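You operate a simulated robot arm through the tools that you are given. There is no shell and no other tool. Be economical: measure what you need, move in short steps, check, and stop when the job is done.

You run a simulated robot arm. Do the job below in one go: nothing can be reset, and whatever is moved stays where it is left.

## Task
Stop the pump unit for service: vent valve open, pipe link and tank cap on the mat.
Fine: the mat on the pump unit; red switch off first; leave the ballast knob alone.

Only the result counts: the job must be done as asked and must still hold three seconds after the hand-in. Knocking over, shifting, dropping, spilling or breaking anything else fails it. Lids that push on must go on centred and level and be pressed home; caps that screw on are set level and turned clockwise until they are tight.

## Robot
A 6-joint arm with a two-finger parallel gripper, fixed in place. Base frame: the origin is at the foot of the arm, x ahead of it, y to its left, z up. Readings come in m, rad, newtons and seconds.
With the tool pointing down near the work surface it reaches from about 0.22 to 0.62 m from the base axis. Its first joint turns from -1.152 to 1.152 rad. Payload 2.7 kg.
The TCP is the grasp point between the finger pads, 0.023 m short of the fingertips. In the tool frame z runs along the fingers and y along their closing line. Largest opening 0.094 m; finger width 0.038, thickness 0.01; the body of the gripper, 0.054 by 0.096 m, starts 0.039 m behind the TCP.
Orientation is that of the tool frame in the base frame, as a unit quaternion [x, y, z, w]. With the fingers straight down and closing along the base's y, the tool's x points along the base's -x, its y along +y and its z along -z.

## Interface
- The arm moves only by the tool nudge_tool. Its argument "motion" is a list of rows, each an object (a shift or turn left out is 0, a gripper value left out holds the last) with "delta_pos": the shift along the tool's x, y, z in m, a list of three; "rot": the turn, a rotation vector about the tool's x, y, z in rad, a list of three; "fingers": the gripper command, from -1 (fully open) to 1 (shut), values between in proportion. In form: [{"delta_pos": [dx, dy, dz], "rot": [rx, ry, rz], "fingers": fingers}, ...]. A call has 1 to 12 rows; each row is the pose to reach, as a shift and turn from the pose commanded when the call began, along the tool's axes at that moment. Rows are played at 5 a second. More than 0.05 m and 0.15 rad between two rows, or a gripper value outside its range, and nothing of the call is played. Where a pose cannot be reached the arm comes as near as it can. A force on the tool above 40 N (or 10 N above the force at the start of the call, whichever is more), or a blocked arm, ends the call early, and 0.2 s more pass. Each finger travels about 0.045 m/s and halts on what it meets, pressing with about 40 N; the grip force reading is that of the motor and also rises with nothing between the fingers. The clock runs only during rows and for 0.2 s after the last one: add rows that repeat a pose to give the fingers time. It gives the time, the measured TCP pose, the force on the tool (base axes), the opening and the grip force at its end, in the units of the frame above (readings bear some noise), with the torque about the TCP (base axes, N m) and any sound that the robot's microphone picked up.
- Cameras (640 x 400 px; columns grow to the right, rows downward): "scene" is fixed at [0.1018, -0.4735, 1.3965]; the picture's right is [0.32, -0.95, 0.00], its down [-0.61, -0.21, -0.76] and it looks along [0.72, 0.24, -0.65] (base axes); focal length 228 px, centre (320, 200). "wrist" rides on the gripper at [0.086, 0.016, -0.075] in the tool frame; the picture's right is [-0.18, 0.98, 0.00], its down [-0.58, -0.11, -0.81] and it looks along [-0.79, -0.15, 0.59] (tool axes); focal length 243 px, centre (320, 200). There is no depth. A picture from a camera that has moved, and an enlarged one, comes with that camera's place and axes in the base frame and with its lens.
- camera(camera): a new picture of that camera. It takes no simulated time.
- inspect(camera, box): a new picture of the part [left, top, right, bottom] of that camera's present view, enlarged. It takes no simulated time.
- hand_in(): hands the job in; it is judged then, once.

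Go step by step. Nothing tells you positions but the pictures and the camera data: compare them with the known pose of the tool, close in by small moves and look again before you grip or let go. The budget is 120 turns and 76 pictures, counting those below and the enlarged ones. Unless the task says otherwise, let go and move clear before handing in, and close with one line.

The tools are called after "Emit:" by a JSON object that holds its "api" and its "payload". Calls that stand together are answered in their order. nudge_tool: Moves the arm, as the interface text tells. Its arguments: {"type":"object","properties":{"motion":{"type":"array"}},"required":["motion"]} The other tools are called the same way: camera (camera) takes a picture; inspect (camera, box) takes an enlarged picture of a part of a camera's view; hand_in () hands the job in.

At the start:

```text
clock: 0.0
eef_pos: [0.2795, -0.2908, 1.231]
orientation: [0.0, 1.0, -0.001, 0.001]
force: [0.7, -0.6, 0.0]
wrist_torque: [0.02, -0.02, 0.03]
opening: 0.0939
grasp_force: 0.1
```

scene: 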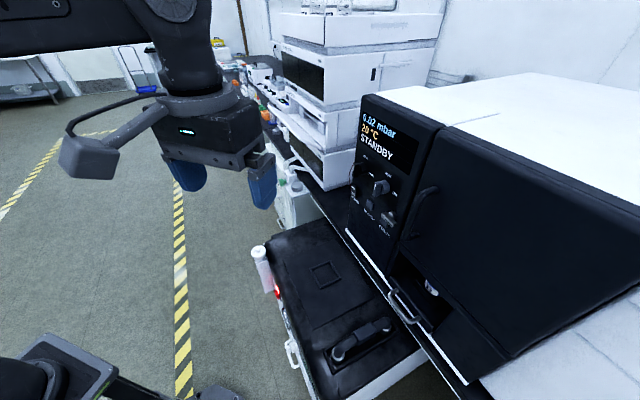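
wrist: 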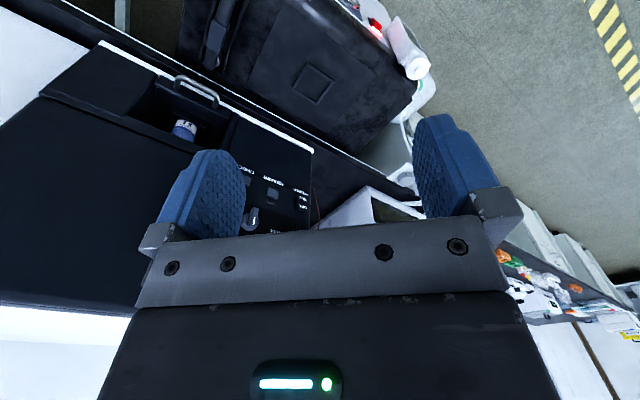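

I see a black-fronted unit with a control panel and a black pump unit with a mat on top; I need a closer look at the details first.

Emit:
{"api": "inspect", "payload": {"camera": "scene", "box": [330, 80, 490, 260]}}

Emit:
{"api": "inspect", "payload": {"camera": "scene", "box": [230, 220, 490, 400]}}

Emit:
{"api": "inspect", "payload": {"camera": "wrist", "box": [120, 0, 460, 240]}}

```text
2.22 times, centred on (410, 170) of scene
camera zoom: at [0.1018, -0.4735, 1.3965], right [0.32, -0.95, 0.0], down [-0.61, -0.21, -0.76], along [0.72, 0.24, -0.65], focal length 507 px, centre (120, 267)
```

zoom: 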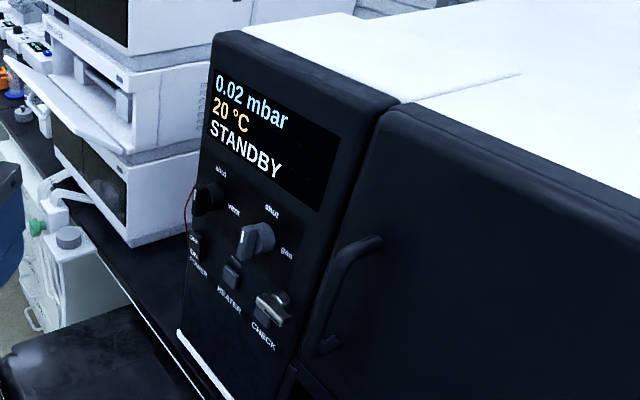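

```text
2.22 times, centred on (360, 310) of scene
camera zoom: at [0.1018, -0.4735, 1.3965], right [0.32, -0.95, 0.0], down [-0.61, -0.21, -0.76], along [0.72, 0.24, -0.65], focal length 507 px, centre (231, -44)
```

zoom: 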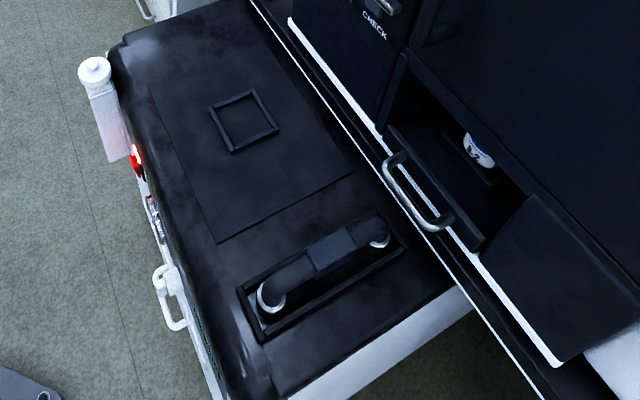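

```text
1.67 times, centred on (290, 120) of wrist
camera zoom: at [0.1941, -0.2737, 1.3064], right [0.18, 0.98, 0.0], down [0.58, -0.11, 0.81], along [0.79, -0.15, -0.59], focal length 404 px, centre (370, 333)
```

zoom: 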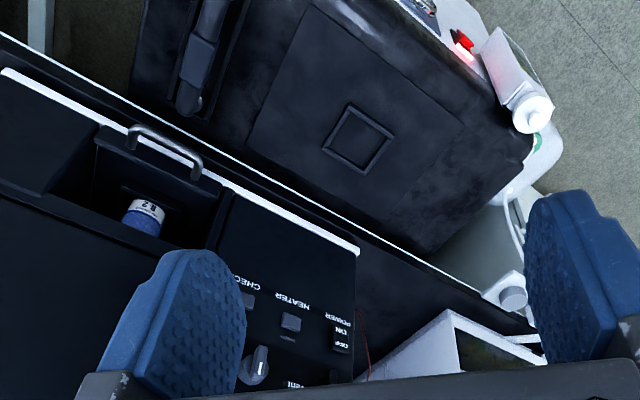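

The pump unit lies below the oven front, with red switch, bottle and metal parts on its diagonal front face. I will bring the wrist camera round to look at that face.

Emit:
{"api": "nudge_tool", "payload": {"motion": [{"delta_pos": [0.01, 0.033, 0.03], "rot": [0, 0, 0.13]}, {"delta_pos": [0.02, 0.066, 0.06], "rot": [0, 0, 0.26]}, {"delta_pos": [0.03, 0.1, 0.09], "rot": [0, 0, 0.39]}, {"delta_pos": [0.04, 0.133, 0.12], "rot": [0, 0, 0.52]}, {"delta_pos": [0.05, 0.166, 0.15], "rot": [0, 0, 0.65]}, {"delta_pos": [0.06, 0.2, 0.18], "rot": [0, 0, 0.785]}]}}

Emit:
{"api": "camera", "payload": {"camera": "wrist"}}

Emit:
{"api": "camera", "payload": {"camera": "scene"}}

```text
clock: 1.4
eef_pos: [0.2206, -0.0919, 1.0503]
orientation: [0.384, 0.923, 0.0, 0.001]
force: [0.6, -0.6, -0.8]
wrist_torque: [0.04, -0.03, -0.02]
opening: 0.094
grasp_force: 0.0
```

```text
70 pictures are left
camera wrist: at [0.1708, -0.0176, 1.1258], right [0.83, 0.56, 0.0], down [0.33, -0.49, 0.81], along [0.46, -0.67, -0.59], focal length 243 px, centre (320, 200)
```

wrist: 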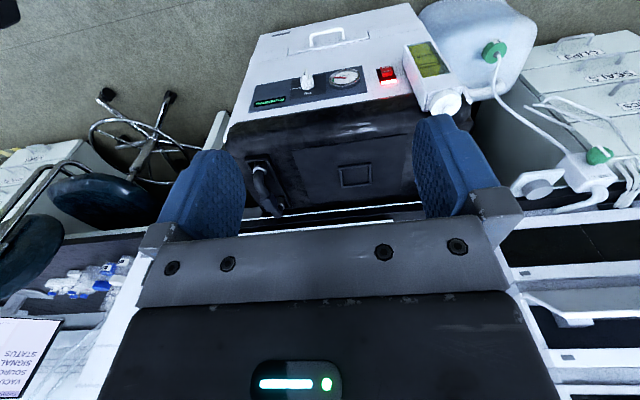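

```text
69 pictures are left
```

scene: 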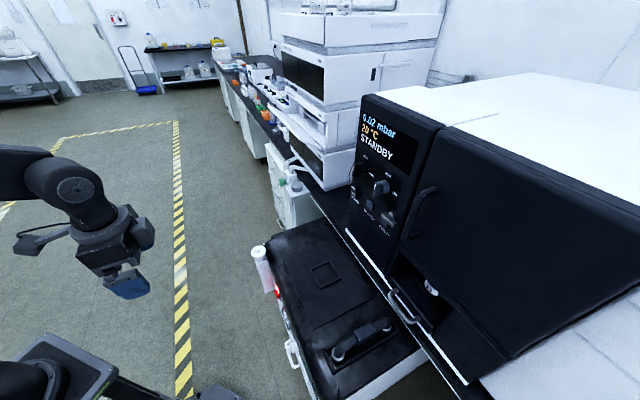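

The pump's front face is now in view: panel with a knob, gauge, red switch, and the tank with yellow window and white cap. I zoom in, including the notice at lower left.

Emit:
{"api": "inspect", "payload": {"camera": "wrist", "box": [220, 20, 480, 180]}}

Emit:
{"api": "inspect", "payload": {"camera": "wrist", "box": [235, 55, 355, 125]}}

Emit:
{"api": "inspect", "payload": {"camera": "wrist", "box": [0, 250, 160, 400]}}

```text
2.46 times, centred on (350, 100) of wrist
camera zoom: at [0.1708, -0.0176, 1.1258], right [0.83, 0.56, 0.0], down [0.33, -0.49, 0.81], along [0.46, -0.67, -0.59], focal length 597 px, centre (246, 446)
```

zoom: 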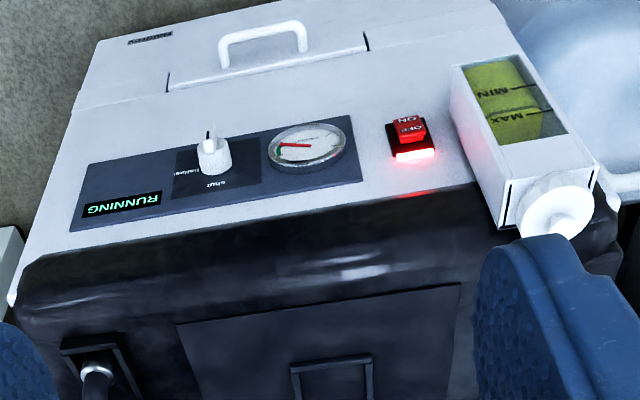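

```text
5.33 times, centred on (295, 90) of wrist
camera zoom: at [0.1708, -0.0176, 1.1258], right [0.83, 0.56, 0.0], down [0.33, -0.49, 0.81], along [0.46, -0.67, -0.59], focal length 1294 px, centre (453, 787)
```

zoom: 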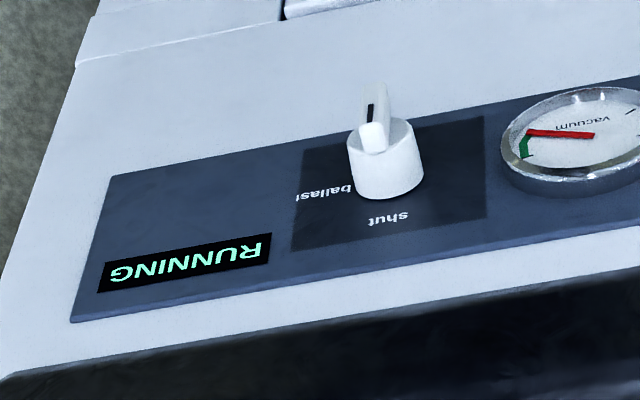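

```text
2.67 times, centred on (80, 325) of wrist
camera zoom: at [0.1708, -0.0176, 1.1258], right [0.83, 0.56, 0.0], down [0.33, -0.49, 0.81], along [0.46, -0.67, -0.59], focal length 647 px, centre (960, -133)
```

zoom: 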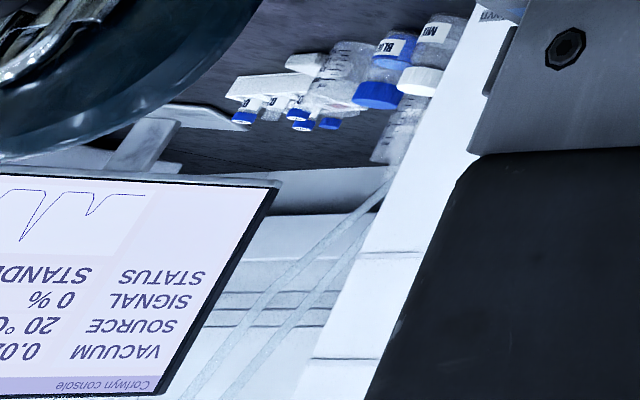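

The ballast knob sits on the pump (leave alone), the red switch is at about (0.48, -0.17, 0.53) with OFF as its upper half, and the vent valve is the knob on the oven panel. I go to a tilted stand-off in front of the red switch with fingers shut.

Emit:
{"api": "nudge_tool", "payload": {"motion": [{"delta_pos": [-0.007, 0.0138, 0.038], "rot": [0, -0.087, 0], "fingers": 1}, {"delta_pos": [-0.014, 0.0276, 0.076], "rot": [0, -0.174, 0], "fingers": 1}, {"delta_pos": [-0.021, 0.0413, 0.114], "rot": [0, -0.262, 0], "fingers": 1}, {"delta_pos": [-0.028, 0.0551, 0.152], "rot": [0, -0.349, 0], "fingers": 1}, {"delta_pos": [-0.035, 0.0689, 0.19], "rot": [0, -0.436, 0], "fingers": 1}, {"delta_pos": [-0.042, 0.0827, 0.229], "rot": [0, -0.523, 0], "fingers": 1}, {"delta_pos": [-0.049, 0.0964, 0.267], "rot": [0, -0.611, 0], "fingers": 1}, {"delta_pos": [-0.056, 0.11, 0.305], "rot": [0, -0.698, 0], "fingers": 1}, {"delta_pos": [-0.063, 0.124, 0.343], "rot": [0, -0.785, 0], "fingers": 1}]}}

Emit:
{"api": "camera", "payload": {"camera": "wrist"}}

Emit:
{"api": "camera", "payload": {"camera": "scene"}}

```text
clock: 3.4
eef_pos: [0.4455, -0.0481, 0.7561]
orientation: [0.348, 0.858, -0.167, 0.338]
force: [-0.2, -0.3, 0.3]
wrist_torque: [0.0, 0.0, 0.0]
opening: 0.0
grasp_force: 40.0
out of reach, approached as far as the arm can: row 3, 4, 5, 6, 7, 8, 9
```

```text
65 pictures are left
camera wrist: at [0.3786, 0.0451, 0.7494], right [0.8, 0.6, 0.08], down [-0.14, 0.06, 0.99], along [0.59, -0.8, 0.14], focal length 243 px, centre (320, 200)
```

wrist: 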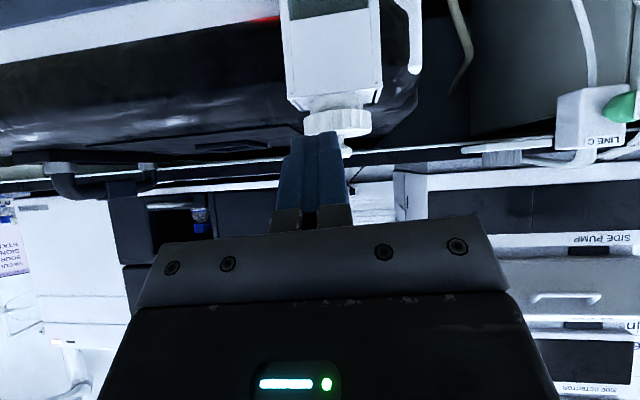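

```text
64 pictures are left
```

scene: 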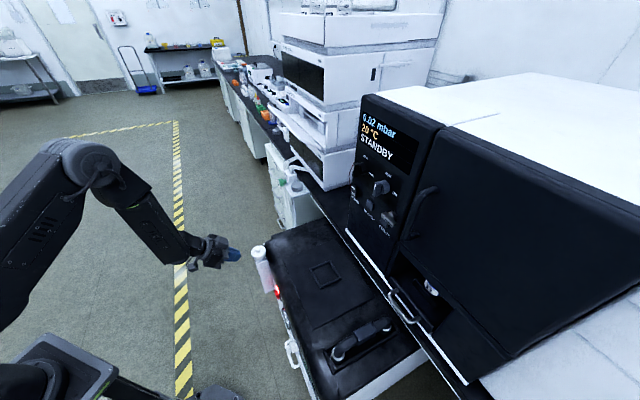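

The tilted pose at that stand-off was only partly reachable; the fingers are now in front of the tank cap (about (0.51, -0.105, 0.72)). I test how the commanded pose behaves with a small sideways move away from the tank.

Emit:
{"api": "nudge_tool", "payload": {"motion": [{"delta_pos": [0, -0.05, 0]}, {"delta_pos": [0, -0.05, 0]}]}}

```text
clock: 4.0
eef_pos: [0.4311, -0.0856, 0.7678]
orientation: [0.347, 0.86, -0.173, 0.331]
force: [-0.6, 0.0, -0.1]
wrist_torque: [0.0, 0.01, 0.01]
opening: 0.0
grasp_force: 40.0
out of reach, approached as far as the arm can: row 1, 2
```

Still off the commanded pose, so I lift and reduce the tilt to resynchronise.

Emit:
{"api": "nudge_tool", "payload": {"motion": [{"delta_pos": [-0.028, 0, -0.007], "rot": [0, 0.1, 0]}, {"delta_pos": [-0.056, 0, -0.014], "rot": [0, 0.2, 0]}, {"delta_pos": [-0.085, 0, -0.021], "rot": [0, 0.3, 0]}, {"delta_pos": [-0.113, 0, -0.029], "rot": [0, 0.4, 0]}, {"delta_pos": [-0.113, 0, -0.029], "rot": [0, 0.4, 0]}]}}

```text
clock: 5.2
eef_pos: [0.4793, -0.123, 0.8686]
orientation: [0.374, 0.909, -0.094, 0.16]
force: [0.2, -0.6, 0.2]
wrist_torque: [0.01, -0.01, 0.01]
opening: 0.0
grasp_force: 39.8
```

Commanded pose follows the reached one. Now look at the switch area from here.

Emit:
{"api": "camera", "payload": {"camera": "wrist"}}

```text
63 pictures are left
camera wrist: at [0.4181, -0.0331, 0.9065], right [0.82, 0.57, 0.01], down [0.14, -0.22, 0.97], along [0.55, -0.79, -0.26], focal length 243 px, centre (320, 200)
```

wrist: 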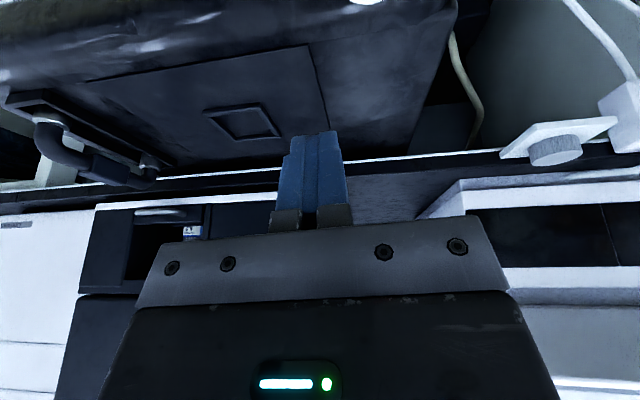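

I back off to a vertical tool pose in front of the pump face, for a good view of the switch.

Emit:
{"api": "nudge_tool", "payload": {"motion": [{"delta_pos": [0.04, -0.009, 0.0037], "rot": [0, 0.09, 0]}, {"delta_pos": [0.08, -0.0185, 0.0073], "rot": [0, 0.18, 0]}, {"delta_pos": [0.12, -0.028, 0.011], "rot": [0, 0.27, 0]}, {"delta_pos": [0.159, -0.037, 0.0146], "rot": [0, 0.37, 0]}]}}

Emit:
{"api": "camera", "payload": {"camera": "wrist"}}

```text
clock: 6.2
eef_pos: [0.349, -0.0497, 0.7956]
orientation: [0.386, 0.922, -0.025, -0.012]
force: [-0.8, 0.1, 0.2]
wrist_torque: [0.01, 0.01, 0.0]
opening: 0.0
grasp_force: 40.1
```

```text
62 pictures are left
camera wrist: at [0.3038, 0.0264, 0.8704], right [0.83, 0.56, -0.05], down [0.36, -0.46, 0.81], along [0.43, -0.69, -0.58], focal length 243 px, centre (320, 200)
```

wrist: 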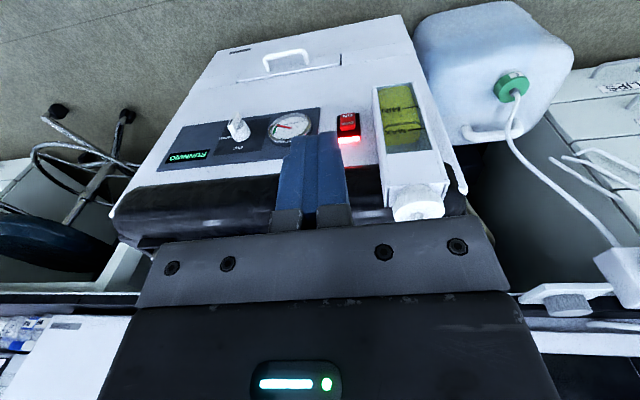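

Emit:
{"api": "inspect", "payload": {"camera": "wrist", "box": [310, 90, 390, 150]}}

Emit:
{"api": "inspect", "payload": {"camera": "wrist", "box": [240, 60, 480, 230]}}

```text
6.67 times, centred on (350, 120) of wrist
camera zoom: at [0.3038, 0.0264, 0.8704], right [0.83, 0.56, -0.05], down [0.36, -0.46, 0.81], along [0.43, -0.69, -0.58], focal length 1618 px, centre (120, 733)
```

zoom: 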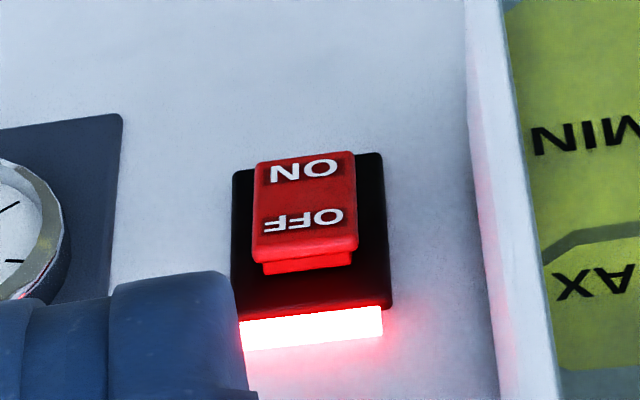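

```text
2.35 times, centred on (360, 145) of wrist
camera zoom: at [0.3038, 0.0264, 0.8704], right [0.83, 0.56, -0.05], down [0.36, -0.46, 0.81], along [0.43, -0.69, -0.58], focal length 571 px, centre (226, 329)
```

zoom: 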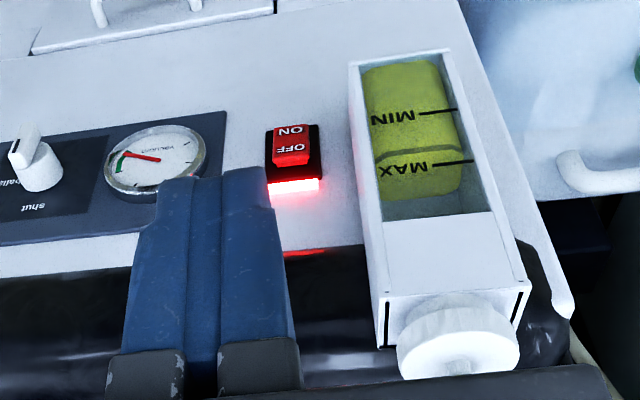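

The rocker's OFF half (upper) protrudes at about (0.472, -0.171, 0.53). I will press it with the right finger of a slightly opened gripper, tilted 30°, keeping clear of the tank; first part of the descent.

Emit:
{"api": "nudge_tool", "payload": {"motion": [{"delta_pos": [-0.016, -0.0006, 0.042], "rot": [-0.009, -0.087, 0], "fingers": 0.362}, {"delta_pos": [-0.032, -0.0012, 0.084], "rot": [-0.018, -0.173, 0], "fingers": 0.362}, {"delta_pos": [-0.048, -0.0018, 0.126], "rot": [-0.027, -0.26, 0], "fingers": 0.362}, {"delta_pos": [-0.064, -0.0024, 0.168], "rot": [-0.036, -0.347, 0], "fingers": 0.362}]}}

```text
clock: 7.2
eef_pos: [0.4052, -0.111, 0.6342]
orientation: [0.384, 0.908, -0.084, 0.148]
force: [-0.3, 1.2, -0.3]
wrist_torque: [-0.11, -0.01, 0.03]
opening: 0.03
grasp_force: 0.1
out of reach, approached as far as the arm can: row 1, 2, 3, 4
```

Emit:
{"api": "camera", "payload": {"camera": "wrist"}}

Emit:
{"api": "camera", "payload": {"camera": "scene"}}

```text
59 pictures are left
camera wrist: at [0.3455, -0.0217, 0.6749], right [0.83, 0.55, 0.02], down [0.14, -0.25, 0.96], along [0.54, -0.79, -0.29], focal length 243 px, centre (320, 200)
```

wrist: 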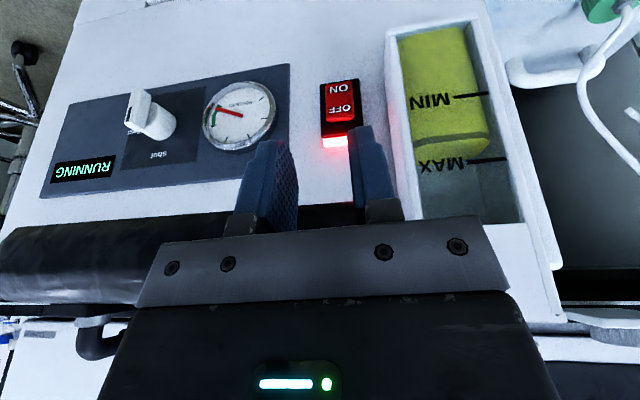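

```text
58 pictures are left
```

scene: 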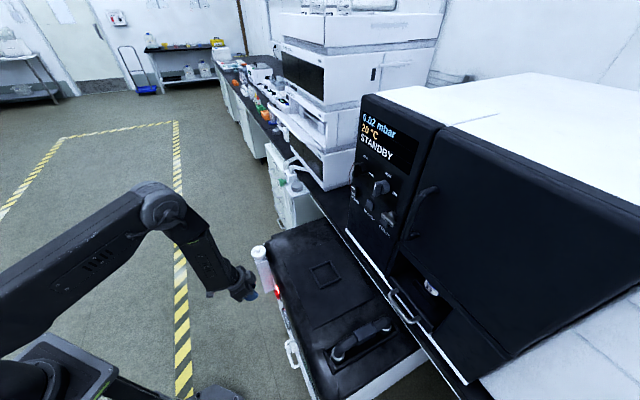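

Clear view: I refine OFF at about (0.474, -0.171, 0.525), and move down to a stand-off 4 cm in front of it.

Emit:
{"api": "nudge_tool", "payload": {"motion": [{"delta_pos": [0.003, -0.003, 0.033], "fingers": 0.362}, {"delta_pos": [0.006, -0.006, 0.066], "fingers": 0.362}, {"delta_pos": [0.008, -0.0085, 0.097], "fingers": 0.362}]}}

Emit:
{"api": "camera", "payload": {"camera": "wrist"}}

```text
clock: 8.0
eef_pos: [0.42, -0.1371, 0.54]
orientation: [0.376, 0.911, -0.074, 0.155]
force: [-0.5, 0.3, -0.6]
wrist_torque: [0.0, -0.01, 0.02]
opening: 0.0303
grasp_force: 0.0
out of reach, approached as far as the arm can: row 1
```

```text
57 pictures are left
camera wrist: at [0.3568, -0.0485, 0.5809], right [0.82, 0.57, 0.04], down [0.13, -0.26, 0.96], along [0.56, -0.78, -0.29], focal length 243 px, centre (320, 200)
```

wrist: 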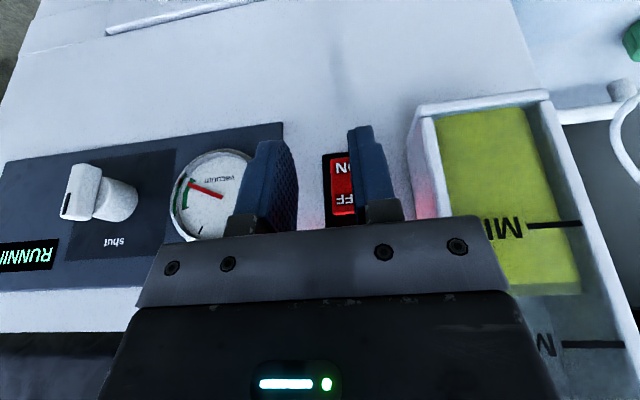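

The finger stands about 4 cm in front of and a little right of the OFF half; I shift left 9 mm and push slowly along the face normal.

Emit:
{"api": "nudge_tool", "payload": {"motion": [{"delta_pos": [-0.008, -0.009, -0.004]}, {"delta_pos": [-0.018, -0.009, -0.0005]}, {"delta_pos": [-0.027, -0.009, 0.003]}, {"delta_pos": [-0.034, -0.009, 0.0055]}, {"delta_pos": [-0.038, -0.009, 0.007]}, {"delta_pos": [-0.042, -0.009, 0.0085]}, {"delta_pos": [-0.046, -0.009, 0.01]}]}}

Emit:
{"api": "camera", "payload": {"camera": "wrist"}}

```text
clock: 9.2
eef_pos: [0.4326, -0.1641, 0.5432]
orientation: [0.371, 0.914, -0.07, 0.146]
force: [-1.1, 1.6, 2.3]
wrist_torque: [0.02, 0.02, 0.04]
opening: 0.0299
grasp_force: 0.2
stopped in row 5: the force on the tool passed its limit (the readings are from after the stop); the commanded pose is now the measured one
```

```text
56 pictures are left
camera wrist: at [0.3704, -0.0764, 0.5872], right [0.81, 0.58, 0.04], down [0.15, -0.27, 0.95], along [0.56, -0.77, -0.3], focal length 243 px, centre (320, 200)
```

wrist: 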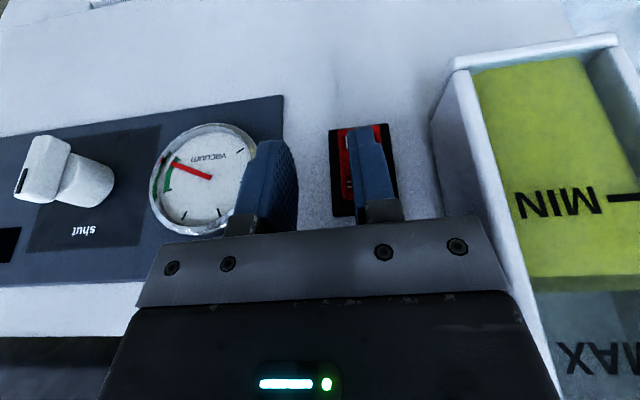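

The push was stopped by force and the red glow seems gone; I retreat to check the switch.

Emit:
{"api": "nudge_tool", "payload": {"motion": [{"delta_pos": [0.03, 0, -0.02]}, {"delta_pos": [0.05, 0, -0.06]}, {"delta_pos": [0.06, 0, -0.1]}]}}

Emit:
{"api": "camera", "payload": {"camera": "wrist"}}

```text
clock: 10.0
eef_pos: [0.3982, -0.1084, 0.6227]
orientation: [0.37, 0.915, -0.082, 0.137]
force: [-0.7, 0.1, 0.3]
wrist_torque: [-0.03, 0.0, -0.01]
opening: 0.03
grasp_force: 0.1
out of reach, approached as far as the arm can: row 2, 3
```

```text
55 pictures are left
camera wrist: at [0.336, -0.0214, 0.6663], right [0.81, 0.58, 0.01], down [0.17, -0.26, 0.95], along [0.55, -0.77, -0.31], focal length 243 px, centre (320, 200)
```

wrist: 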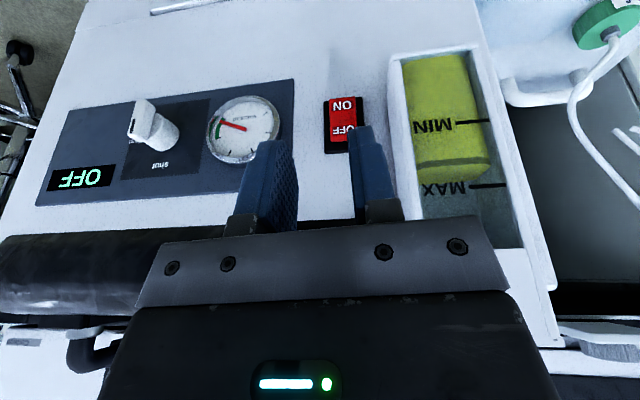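

The pump reads OFF. Next I rise and tilt the tool forward to look at the oven panel with the vent knob.

Emit:
{"api": "nudge_tool", "payload": {"motion": [{"delta_pos": [-0.0177, -0.006, -0.0417], "rot": [0, -0.05, 0]}, {"delta_pos": [-0.0354, -0.012, -0.0834], "rot": [0, -0.1, 0]}, {"delta_pos": [-0.0532, -0.018, -0.125], "rot": [0, -0.15, 0]}, {"delta_pos": [-0.0709, -0.024, -0.167], "rot": [0, -0.2, 0]}, {"delta_pos": [-0.0886, -0.03, -0.209], "rot": [0, -0.25, 0]}, {"delta_pos": [-0.106, -0.036, -0.25], "rot": [0, -0.3, 0]}, {"delta_pos": [-0.124, -0.042, -0.292], "rot": [0, -0.35, 0]}, {"delta_pos": [-0.142, -0.048, -0.334], "rot": [0, -0.4, 0]}, {"delta_pos": [-0.16, -0.055, -0.375], "rot": [0, -0.45, 0]}, {"delta_pos": [-0.177, -0.061, -0.417], "rot": [0, -0.5, 0]}, {"delta_pos": [-0.195, -0.067, -0.459], "rot": [0, -0.55, 0]}]}}

Emit:
{"api": "camera", "payload": {"camera": "wrist"}}

```text
clock: 12.4
eef_pos: [0.3841, -0.1745, 1.1239]
orientation: [0.338, 0.84, -0.17, 0.388]
force: [0.6, 0.6, -0.8]
wrist_torque: [0.0, 0.0, 0.01]
opening: 0.0299
grasp_force: 0.0
out of reach, approached as far as the arm can: row 1, 2
```

```text
54 pictures are left
camera wrist: at [0.3156, -0.084, 1.1054], right [0.77, 0.62, 0.12], down [-0.24, 0.11, 0.97], along [0.59, -0.78, 0.23], focal length 243 px, centre (320, 200)
```

wrist: 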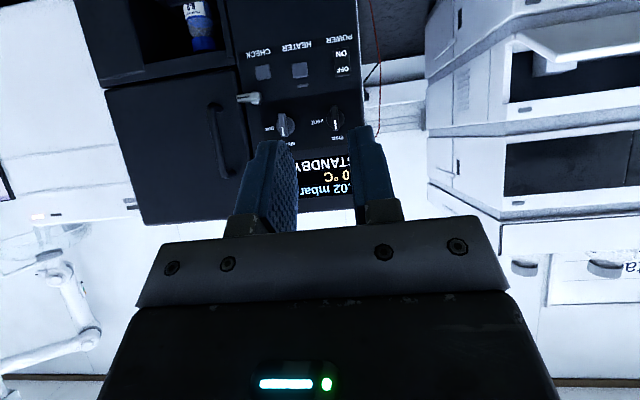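

Emit:
{"api": "inspect", "payload": {"camera": "wrist", "box": [230, 20, 390, 150]}}

Emit:
{"api": "inspect", "payload": {"camera": "wrist", "box": [300, 95, 360, 145]}}

```text
3.08 times, centred on (310, 85) of wrist
camera zoom: at [0.3156, -0.084, 1.1054], right [0.77, 0.62, 0.12], down [-0.24, 0.11, 0.97], along [0.59, -0.78, 0.23], focal length 746 px, centre (351, 554)
```

zoom: 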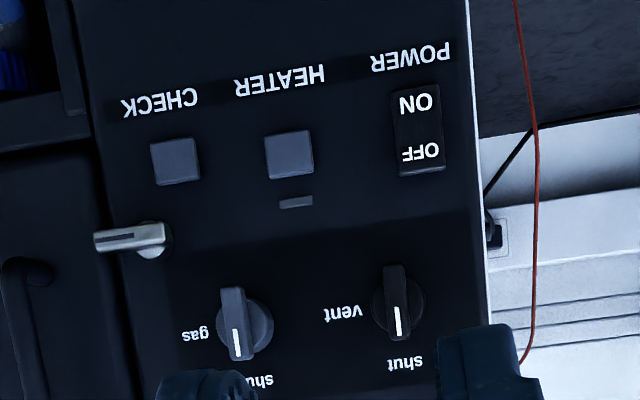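

```text
8.00 times, centred on (330, 120) of wrist
camera zoom: at [0.3156, -0.084, 1.1054], right [0.77, 0.62, 0.12], down [-0.24, 0.11, 0.97], along [0.59, -0.78, 0.23], focal length 1941 px, centre (240, 840)
```

zoom: 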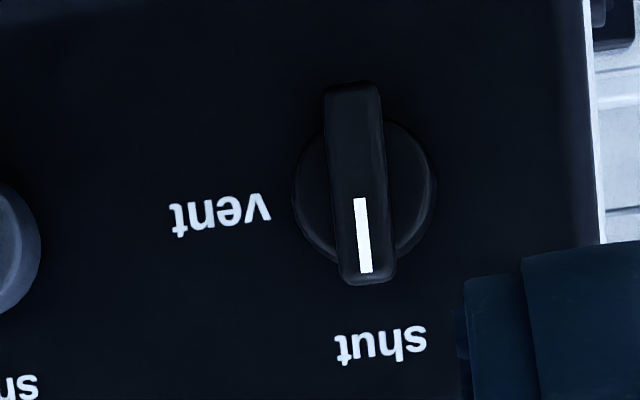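

The vent knob is at about (0.618, -0.410, 1.068), bar pointing up to "shut"; "vent" is 90° clockwise. I bring the tool horizontal at a stand-off in front of it.

Emit:
{"api": "nudge_tool", "payload": {"motion": [{"delta_pos": [-0.0155, -0.0005, 0.033], "rot": [0, -0.115, 0], "fingers": -0.064}, {"delta_pos": [-0.031, -0.001, 0.066], "rot": [0, -0.23, 0], "fingers": -0.064}, {"delta_pos": [-0.0465, -0.0015, 0.0995], "rot": [0, -0.345, 0], "fingers": -0.064}, {"delta_pos": [-0.062, -0.002, 0.133], "rot": [0, -0.46, 0], "fingers": -0.064}, {"delta_pos": [-0.0775, -0.0025, 0.166], "rot": [0, -0.575, 0], "fingers": -0.064}, {"delta_pos": [-0.093, -0.003, 0.199], "rot": [0, -0.69, 0], "fingers": -0.064}]}}

Emit:
{"api": "camera", "payload": {"camera": "wrist"}}

Emit:
{"api": "camera", "payload": {"camera": "scene"}}

```text
clock: 13.8
eef_pos: [0.5351, -0.3298, 1.0696]
orientation: [0.262, 0.658, -0.276, 0.649]
force: [0.0, -0.4, -0.2]
wrist_torque: [-0.03, 0.01, -0.01]
opening: 0.0502
grasp_force: 0.0
```

```text
51 pictures are left
camera wrist: at [0.4931, -0.2663, 0.9826], right [0.7, 0.7, 0.16], down [-0.64, 0.5, 0.59], along [0.33, -0.51, 0.79], focal length 243 px, centre (320, 200)
```

wrist: 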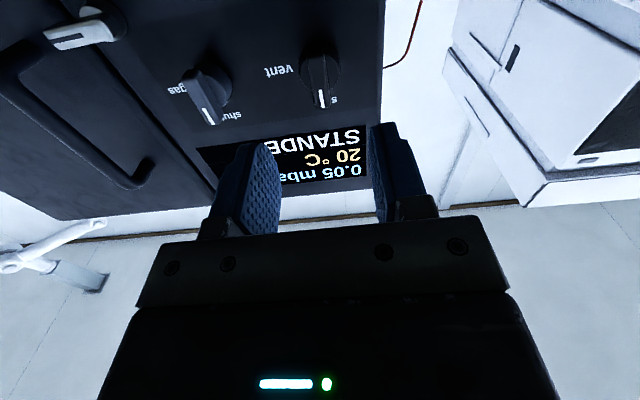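

```text
50 pictures are left
```

scene: 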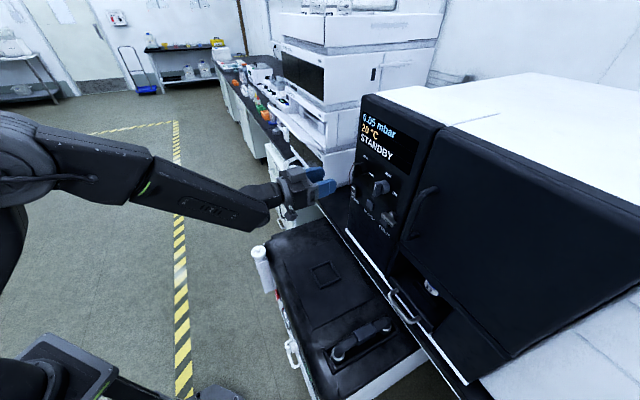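

Aligned with the bar; its face is about 11 cm ahead. I advance until the fingertips straddle the bar.

Emit:
{"api": "nudge_tool", "payload": {"motion": [{"delta_pos": [-0.001, -0.001, 0.03]}, {"delta_pos": [-0.002, -0.001, 0.06]}, {"delta_pos": [-0.002, -0.001, 0.08]}, {"delta_pos": [-0.002, -0.001, 0.09]}, {"delta_pos": [-0.002, -0.001, 0.097]}]}}

Emit:
{"api": "camera", "payload": {"camera": "wrist"}}

```text
clock: 15.0
eef_pos: [0.6018, -0.3978, 1.0694]
orientation: [0.261, 0.659, -0.274, 0.65]
force: [-0.4, 0.1, 0.8]
wrist_torque: [-0.01, -0.01, 0.01]
opening: 0.0499
grasp_force: 0.1
```

```text
49 pictures are left
camera wrist: at [0.5598, -0.3342, 0.9825], right [0.69, 0.7, 0.16], down [-0.64, 0.49, 0.59], along [0.33, -0.51, 0.79], focal length 243 px, centre (320, 200)
```

wrist: 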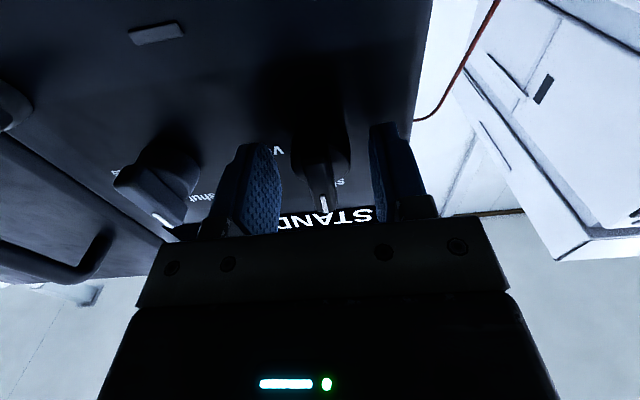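

The bar sits centred between the fingers; I close on it.

Emit:
{"api": "nudge_tool", "payload": {"motion": [{"fingers": 1}, {"fingers": 1}, {"fingers": 1}, {"fingers": 1}, {"fingers": 1}]}}

Emit:
{"api": "camera", "payload": {"camera": "wrist"}}

```text
clock: 16.2
eef_pos: [0.6023, -0.3971, 1.0681]
orientation: [0.262, 0.659, -0.274, 0.65]
force: [6.1, -2.9, -0.6]
wrist_torque: [0.03, 0.01, -0.39]
opening: 0.0316
grasp_force: 45.2
```

```text
48 pictures are left
camera wrist: at [0.5598, -0.3341, 0.9825], right [0.69, 0.7, 0.16], down [-0.64, 0.49, 0.59], along [0.33, -0.51, 0.79], focal length 243 px, centre (320, 200)
```

wrist: 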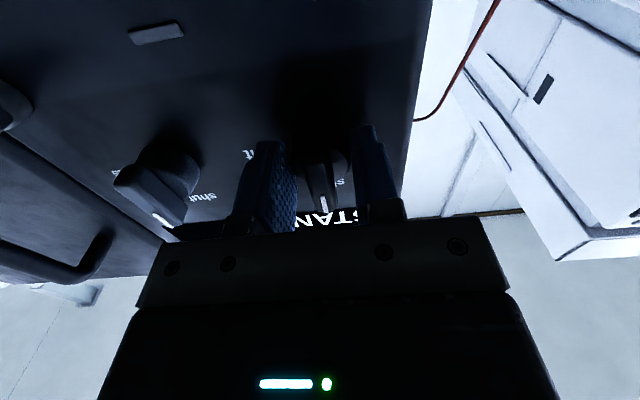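

The fingers closed on the round base (32 mm), so I am a bit too deep; I open, back off 13 mm and close again.

Emit:
{"api": "nudge_tool", "payload": {"motion": [{"fingers": 0.2}, {"fingers": 0.2}, {"delta_pos": [0, 0, -0.013], "fingers": 0.2}, {"delta_pos": [0, 0, -0.013], "fingers": 1}, {"delta_pos": [0, 0, -0.013], "fingers": 1}, {"delta_pos": [0, 0, -0.013], "fingers": 1}, {"delta_pos": [0, 0, -0.013], "fingers": 1}]}}

```text
clock: 17.8
eef_pos: [0.5918, -0.3873, 1.0693]
orientation: [0.264, 0.658, -0.274, 0.65]
force: [-4.3, 3.1, 0.7]
wrist_torque: [1.18, -1.15, -0.23]
opening: 0.0119
grasp_force: 44.7
```

Gripped the bar (12 mm). Now turn it clockwise in steps.

Emit:
{"api": "nudge_tool", "payload": {"motion": [{"rot": [0, 0, 0.1]}, {"rot": [0, 0, 0.2]}, {"rot": [0, 0, 0.3]}, {"rot": [0, 0, 0.4]}]}}

```text
clock: 18.3
eef_pos: [0.5916, -0.3886, 1.0695]
orientation: [0.304, 0.643, -0.238, 0.662]
force: [-25.6, 15.8, 4.4]
wrist_torque: [0.03, 0.06, -0.03]
opening: 0.0118
grasp_force: 45.3
out of reach, approached as far as the arm can: row 2
stopped in row 2: the force on the tool passed its limit (the readings are from after the stop); the commanded pose is now the measured one
```

Only about 0.12 rad was turned before it stopped, possibly a wrist limit. I let go, back off and test the free twist range.

Emit:
{"api": "nudge_tool", "payload": {"motion": [{"fingers": 0.2}, {"fingers": 0.2}, {"delta_pos": [0, 0, -0.03], "fingers": 0.2}, {"delta_pos": [0, 0, -0.06], "fingers": 0.2}, {"delta_pos": [0, 0, -0.06], "rot": [0, 0, 0.13], "fingers": 0.2}, {"delta_pos": [0, 0, -0.06], "rot": [0, 0, 0.26], "fingers": 0.2}, {"delta_pos": [0, 0, -0.06], "rot": [0, 0, 0.39], "fingers": 0.2}, {"delta_pos": [0, 0, -0.06], "rot": [0, 0, 0.52], "fingers": 0.2}]}}

Emit:
{"api": "camera", "payload": {"camera": "wrist"}}

```text
clock: 20.1
eef_pos: [0.6511, -0.3348, 1.1356]
orientation: [0.461, 0.559, -0.097, 0.683]
force: [0.5, 0.6, -0.6]
wrist_torque: [-0.01, -0.03, -0.01]
opening: 0.0376
grasp_force: 0.1
out of reach, approached as far as the arm can: row 4, 5, 6, 7, 8
```

```text
47 pictures are left
camera wrist: at [0.6431, -0.2365, 1.0743], right [0.57, 0.48, 0.67], down [-0.82, 0.31, 0.48], along [0.02, -0.82, 0.57], focal length 243 px, centre (320, 200)
```

wrist: 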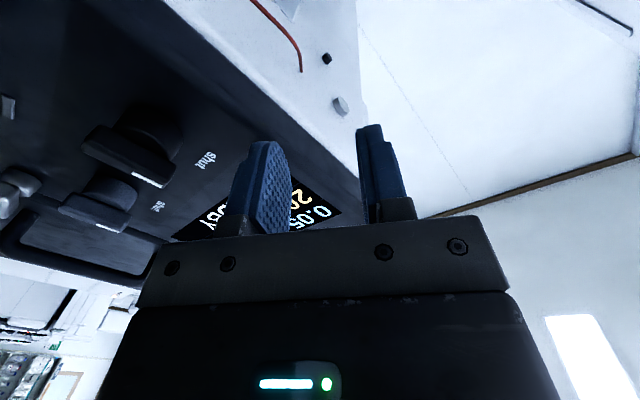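

The twist in that direction forces the arm off position, so I will use the opposite range: back off, undo, and rotate the tool about half a turn the other way to grip the bar upside down.

Emit:
{"api": "nudge_tool", "payload": {"motion": [{"delta_pos": [0, 0, -0.045]}, {"delta_pos": [0.005, -0.03, -0.07], "rot": [0, 0, -0.13]}, {"delta_pos": [0.01, -0.065, -0.08], "rot": [0, 0, -0.27]}, {"delta_pos": [0.015, -0.105, -0.082], "rot": [0, 0, -0.41]}, {"delta_pos": [0.015, -0.109, -0.082], "rot": [0, 0, -0.55]}, {"delta_pos": [0.015, -0.109, -0.082], "rot": [0, 0, -0.69]}, {"delta_pos": [0.015, -0.109, -0.082], "rot": [0, 0, -0.83]}, {"delta_pos": [0.015, -0.109, -0.082], "rot": [0, 0, -0.97]}, {"delta_pos": [0.015, -0.109, -0.082], "rot": [0, 0, -1.11]}, {"delta_pos": [0.015, -0.109, -0.082], "rot": [0, 0, -1.25]}, {"delta_pos": [0.015, -0.109, -0.082], "rot": [0, 0, -1.39]}, {"delta_pos": [0.015, -0.109, -0.082], "rot": [0, 0, -1.53]}]}}

```text
clock: 22.7
eef_pos: [0.528, -0.3302, 1.0724]
orientation: [-0.056, 0.722, -0.543, 0.425]
force: [-0.5, 0.1, 0.0]
wrist_torque: [0.02, 0.0, 0.04]
opening: 0.0375
grasp_force: 0.1
out of reach, approached as far as the arm can: row 1, 2, 3
```

Emit:
{"api": "nudge_tool", "payload": {"motion": [{"rot": [0, 0, -0.14]}, {"rot": [0, 0, -0.28]}, {"rot": [0, 0, -0.42]}, {"rot": [0, 0, -0.56]}, {"rot": [0, 0, -0.7]}, {"rot": [0, 0, -0.84]}, {"rot": [0, 0, -0.98]}, {"rot": [0, 0, -1.12]}, {"rot": [0, 0, -1.26]}, {"rot": [0, 0, -1.4]}, {"rot": [0, 0, -1.54]}, {"rot": [0, 0, -1.68]}]}}

```text
clock: 25.3
eef_pos: [0.5277, -0.3307, 1.0724]
orientation: [0.575, -0.44, 0.679, 0.121]
force: [0.2, 1.0, 0.1]
wrist_torque: [-0.03, -0.02, -0.02]
opening: 0.0379
grasp_force: 0.0
```

Emit:
{"api": "nudge_tool", "payload": {"motion": [{"rot": [0, 0, -0.14]}, {"rot": [0, 0, -0.28]}, {"rot": [0, 0, -0.42]}, {"rot": [0, 0, -0.47]}]}}

Emit:
{"api": "camera", "payload": {"camera": "wrist"}}

```text
clock: 26.3
eef_pos: [0.5288, -0.33, 1.0723]
orientation: [0.661, -0.294, 0.632, 0.276]
force: [0.0, -0.5, -0.6]
wrist_torque: [0.0, -0.01, -0.03]
opening: 0.0377
grasp_force: 0.1
```

```text
46 pictures are left
camera wrist: at [0.4694, -0.2892, 1.1627], right [-0.73, -0.65, -0.19], down [-0.48, 0.69, -0.54], along [0.49, -0.3, -0.82], focal length 243 px, centre (320, 200)
```

wrist: 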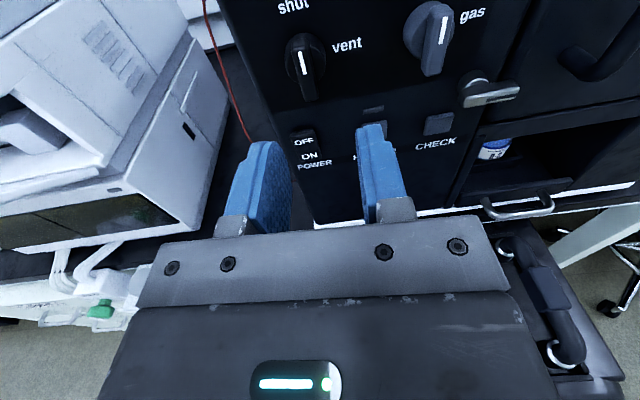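

Good view; the bar still points to shut. I correct the small angular error and advance to the previous gripping depth with fingers open.

Emit:
{"api": "nudge_tool", "payload": {"motion": [{"delta_pos": [0.001, -0.006, 0.02], "rot": [0.045, 0.048, 0], "fingers": 0.0}, {"delta_pos": [0.001, -0.0078, 0.05], "rot": [0.045, 0.048, 0], "fingers": 0.0}, {"delta_pos": [0.001, -0.0078, 0.075], "rot": [0.045, 0.048, 0], "fingers": 0.0}, {"delta_pos": [0.001, -0.0078, 0.0847], "rot": [0.045, 0.048, 0], "fingers": 0.0}]}}

Emit:
{"api": "camera", "payload": {"camera": "wrist"}}

```text
clock: 27.3
eef_pos: [0.5907, -0.3873, 1.0705]
orientation: [0.652, -0.274, 0.654, 0.268]
force: [0.6, -0.6, 0.0]
wrist_torque: [-0.01, 0.01, 0.01]
opening: 0.0471
grasp_force: 0.0
```

```text
45 pictures are left
camera wrist: at [0.5267, -0.3467, 1.1577], right [-0.69, -0.69, -0.19], down [-0.49, 0.65, -0.58], along [0.53, -0.31, -0.79], focal length 243 px, centre (320, 200)
```

wrist: 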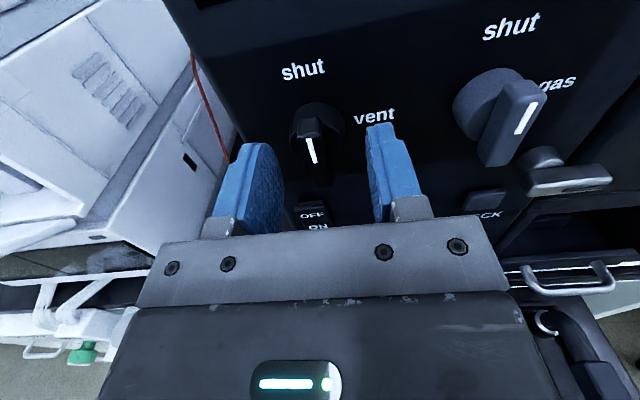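

Emit:
{"api": "nudge_tool", "payload": {"motion": [{"delta_pos": [0, -0.003, 0.002], "fingers": 0.0}, {"delta_pos": [0, -0.003, 0.002], "fingers": 1}, {"delta_pos": [0, -0.003, 0.002], "fingers": 1}, {"delta_pos": [0, -0.003, 0.002], "fingers": 1}, {"delta_pos": [0, -0.003, 0.002], "fingers": 1}, {"delta_pos": [0, -0.003, 0.002], "fingers": 1}]}}

```text
clock: 28.7
eef_pos: [0.5941, -0.389, 1.0698]
orientation: [0.651, -0.277, 0.653, 0.269]
force: [-11.3, -9.4, -0.8]
wrist_torque: [-0.13, -0.1, -0.05]
opening: 0.0119
grasp_force: 45.3
```

Gripped the bar. I relieve the side force and twist clockwise.

Emit:
{"api": "nudge_tool", "payload": {"motion": [{"delta_pos": [0, 0.003, 0]}, {"delta_pos": [0, 0.003, 0], "rot": [0, 0, 0.1]}, {"delta_pos": [0, 0.003, 0], "rot": [0, 0, 0.2]}, {"delta_pos": [0, 0.003, 0], "rot": [0, 0, 0.3]}, {"delta_pos": [0, 0.003, 0], "rot": [0, 0, 0.4]}]}}

```text
clock: 29.9
eef_pos: [0.5945, -0.388, 1.0697]
orientation: [0.584, -0.398, 0.695, 0.131]
force: [14.1, -9.5, 3.6]
wrist_torque: [0.51, 0.54, 0.33]
opening: 0.0118
grasp_force: 45.3
```

Emit:
{"api": "nudge_tool", "payload": {"motion": [{"rot": [0, 0, 0.1]}, {"rot": [0, 0, 0.2]}, {"rot": [0, 0, 0.3]}, {"rot": [0, 0, 0.4]}, {"rot": [0, 0, 0.5]}, {"rot": [0, 0, 0.6]}]}}

Emit:
{"api": "camera", "payload": {"camera": "wrist"}}

```text
clock: 31.3
eef_pos: [0.5931, -0.3878, 1.0697]
orientation: [0.441, -0.552, 0.703, -0.08]
force: [19.9, 2.8, 6.6]
wrist_torque: [0.03, 0.05, 0.3]
opening: 0.0119
grasp_force: 45.0
```

```text
44 pictures are left
camera wrist: at [0.4836, -0.3927, 1.1025], right [-0.26, -0.26, -0.93], down [-0.18, 0.96, -0.22], along [0.95, 0.11, -0.29], focal length 243 px, centre (320, 200)
```

wrist: 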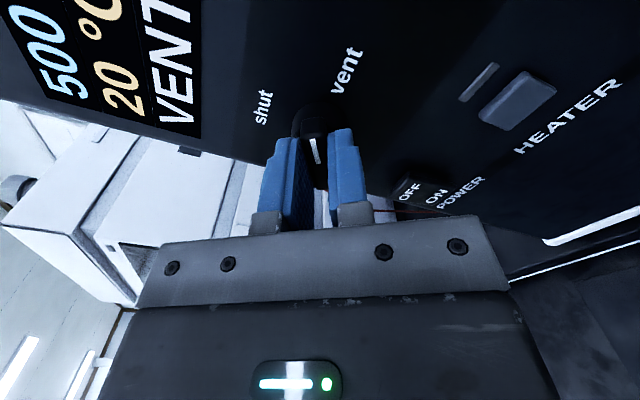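

The display already shows VENT and the pressure is rising; I finish the quarter turn.

Emit:
{"api": "nudge_tool", "payload": {"motion": [{"rot": [0, 0, 0.1]}, {"rot": [0, 0, 0.2]}, {"rot": [0, 0, 0.3]}, {"rot": [0, 0, 0.4]}, {"rot": [0, 0, 0.5]}, {"rot": [0, 0, 0.56]}]}}

Emit:
{"api": "camera", "payload": {"camera": "wrist"}}

```text
clock: 32.7
eef_pos: [0.5944, -0.3877, 1.0701]
orientation: [-0.27, 0.653, -0.653, 0.271]
force: [19.8, 5.8, 11.3]
wrist_torque: [-0.06, -0.02, -0.12]
opening: 0.0118
grasp_force: 45.4
```

```text
43 pictures are left
camera wrist: at [0.4805, -0.3958, 1.0542], right [0.13, 0.13, -0.98], down [-0.16, 0.98, 0.11], along [0.98, 0.14, 0.15], focal length 243 px, centre (320, 200)
```

wrist: 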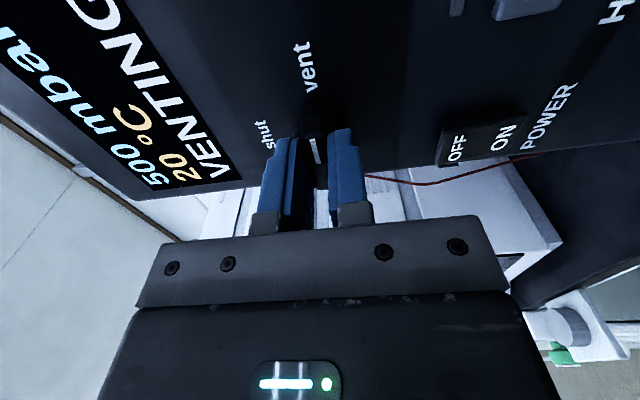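

The bar now points to vent and the display shows VENTING. I release and back straight off.

Emit:
{"api": "nudge_tool", "payload": {"motion": [{"fingers": 0.2}, {"fingers": 0.0}, {"fingers": 0.0}, {"delta_pos": [0, 0, -0.04], "fingers": 0.0}, {"delta_pos": [0, 0, -0.08], "fingers": 0.0}, {"delta_pos": [0, 0, -0.12], "fingers": 0.0}]}}

Emit:
{"api": "camera", "payload": {"camera": "wrist"}}

Emit:
{"api": "camera", "payload": {"camera": "scene"}}

```text
clock: 34.1
eef_pos: [0.5078, -0.302, 1.0707]
orientation: [0.27, -0.653, 0.654, -0.27]
force: [-0.4, -0.6, -0.4]
wrist_torque: [-0.03, -0.01, 0.01]
opening: 0.0471
grasp_force: 0.1
```

```text
42 pictures are left
camera wrist: at [0.3945, -0.3092, 1.0551], right [0.13, 0.13, -0.98], down [-0.16, 0.98, 0.11], along [0.98, 0.14, 0.15], focal length 243 px, centre (320, 200)
```

wrist: 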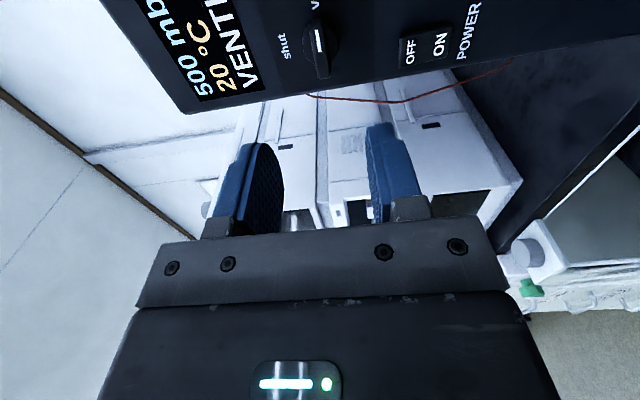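

```text
41 pictures are left
```

scene: 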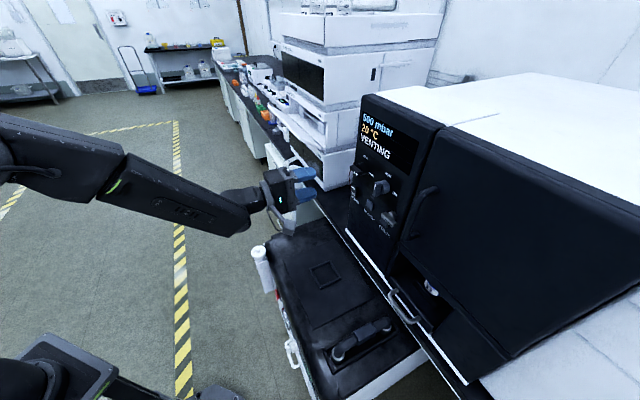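

Vent is open. Now I unwind the wrist to the normal orientation before going for the pipe link.

Emit:
{"api": "nudge_tool", "payload": {"motion": [{"rot": [0, 0, 0.131], "delta_pos": [0, 0, -0.01]}, {"rot": [0, 0, 0.262], "delta_pos": [0, 0, -0.02]}, {"rot": [0, 0, 0.393], "delta_pos": [0, 0, -0.03]}, {"rot": [0, 0, 0.524], "delta_pos": [0, 0, -0.03]}, {"rot": [0, 0, 0.655], "delta_pos": [0, 0, -0.03]}, {"rot": [0, 0, 0.786], "delta_pos": [0, 0, -0.03]}, {"rot": [0, 0, 0.917], "delta_pos": [0, 0, -0.03]}, {"rot": [0, 0, 1.048], "delta_pos": [0, 0, -0.03]}, {"rot": [0, 0, 1.179], "delta_pos": [0, 0, -0.03]}, {"rot": [0, 0, 1.31], "delta_pos": [0, 0, -0.03]}, {"rot": [0, 0, 1.441], "delta_pos": [0, 0, -0.03]}, {"rot": [0, 0, 1.55], "delta_pos": [0, 0, -0.03]}]}}

```text
clock: 36.7
eef_pos: [0.4869, -0.2825, 1.0681]
orientation: [0.266, 0.655, -0.277, 0.65]
force: [-0.2, 0.2, 0.4]
wrist_torque: [-0.03, -0.03, 0.02]
opening: 0.0469
grasp_force: 0.0
```

Emit:
{"api": "nudge_tool", "payload": {"motion": [{"delta_pos": [0.0098, -0.0191, -0.0029], "rot": [0, 0.129, 0]}, {"delta_pos": [0.0197, -0.0382, -0.0058], "rot": [0, 0.258, 0]}, {"delta_pos": [0.0295, -0.0573, -0.0088], "rot": [0, 0.387, 0]}, {"delta_pos": [0.0393, -0.0763, -0.0117], "rot": [0, 0.516, 0]}, {"delta_pos": [0.0492, -0.0954, -0.0146], "rot": [0, 0.645, 0]}, {"delta_pos": [0.059, -0.1145, -0.0175], "rot": [0, 0.774, 0]}, {"delta_pos": [0.0688, -0.1336, -0.0204], "rot": [0, 0.903, 0]}, {"delta_pos": [0.0787, -0.1527, -0.0233], "rot": [0, 1.032, 0]}, {"delta_pos": [0.0885, -0.1718, -0.0263], "rot": [0, 1.161, 0]}, {"delta_pos": [0.0983, -0.1908, -0.0292], "rot": [0, 1.29, 0]}, {"delta_pos": [0.1082, -0.2099, -0.0321], "rot": [0, 1.419, 0]}, {"delta_pos": [0.118, -0.229, -0.035], "rot": [0, 1.55, 0]}]}}

Emit:
{"api": "camera", "payload": {"camera": "wrist"}}

```text
clock: 39.3
eef_pos: [0.2786, -0.3913, 0.9199]
orientation: [0.376, 0.921, 0.025, 0.099]
force: [-0.3, -0.3, -0.4]
wrist_torque: [0.02, 0.02, 0.03]
opening: 0.047
grasp_force: 0.1
out of reach, approached as far as the arm can: row 3, 4, 5, 6, 7, 8, 9, 10, 11, 12
```

```text
40 pictures are left
camera wrist: at [0.2144, -0.3163, 0.9811], right [0.8, 0.58, 0.15], down [0.17, -0.46, 0.87], along [0.57, -0.68, -0.47], focal length 243 px, centre (320, 200)
```

wrist: 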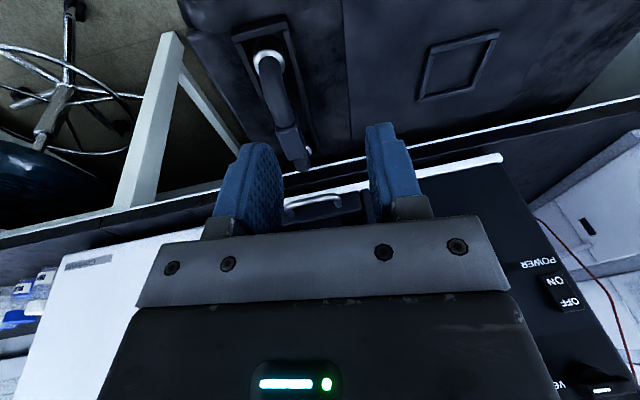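

Emit:
{"api": "inspect", "payload": {"camera": "wrist", "box": [210, 10, 370, 190]}}

Emit:
{"api": "inspect", "payload": {"camera": "scene", "box": [320, 300, 420, 380]}}

```text
2.22 times, centred on (290, 100) of wrist
camera zoom: at [0.2144, -0.3163, 0.9811], right [0.8, 0.58, 0.15], down [0.17, -0.46, 0.87], along [0.57, -0.68, -0.47], focal length 539 px, centre (387, 422)
```

zoom: 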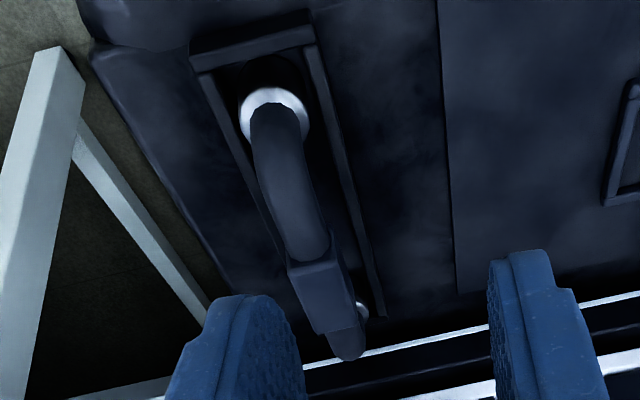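

```text
5.00 times, centred on (370, 340) of scene
camera zoom: at [0.1018, -0.4734, 1.3965], right [0.32, -0.95, 0.0], down [-0.61, -0.21, -0.76], along [0.72, 0.24, -0.65], focal length 1141 px, centre (70, -500)
```

zoom: 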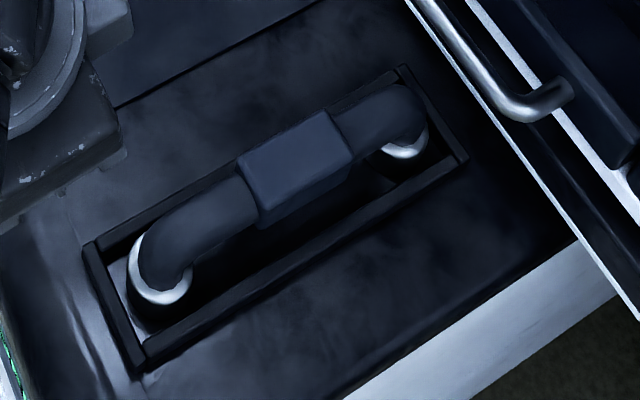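

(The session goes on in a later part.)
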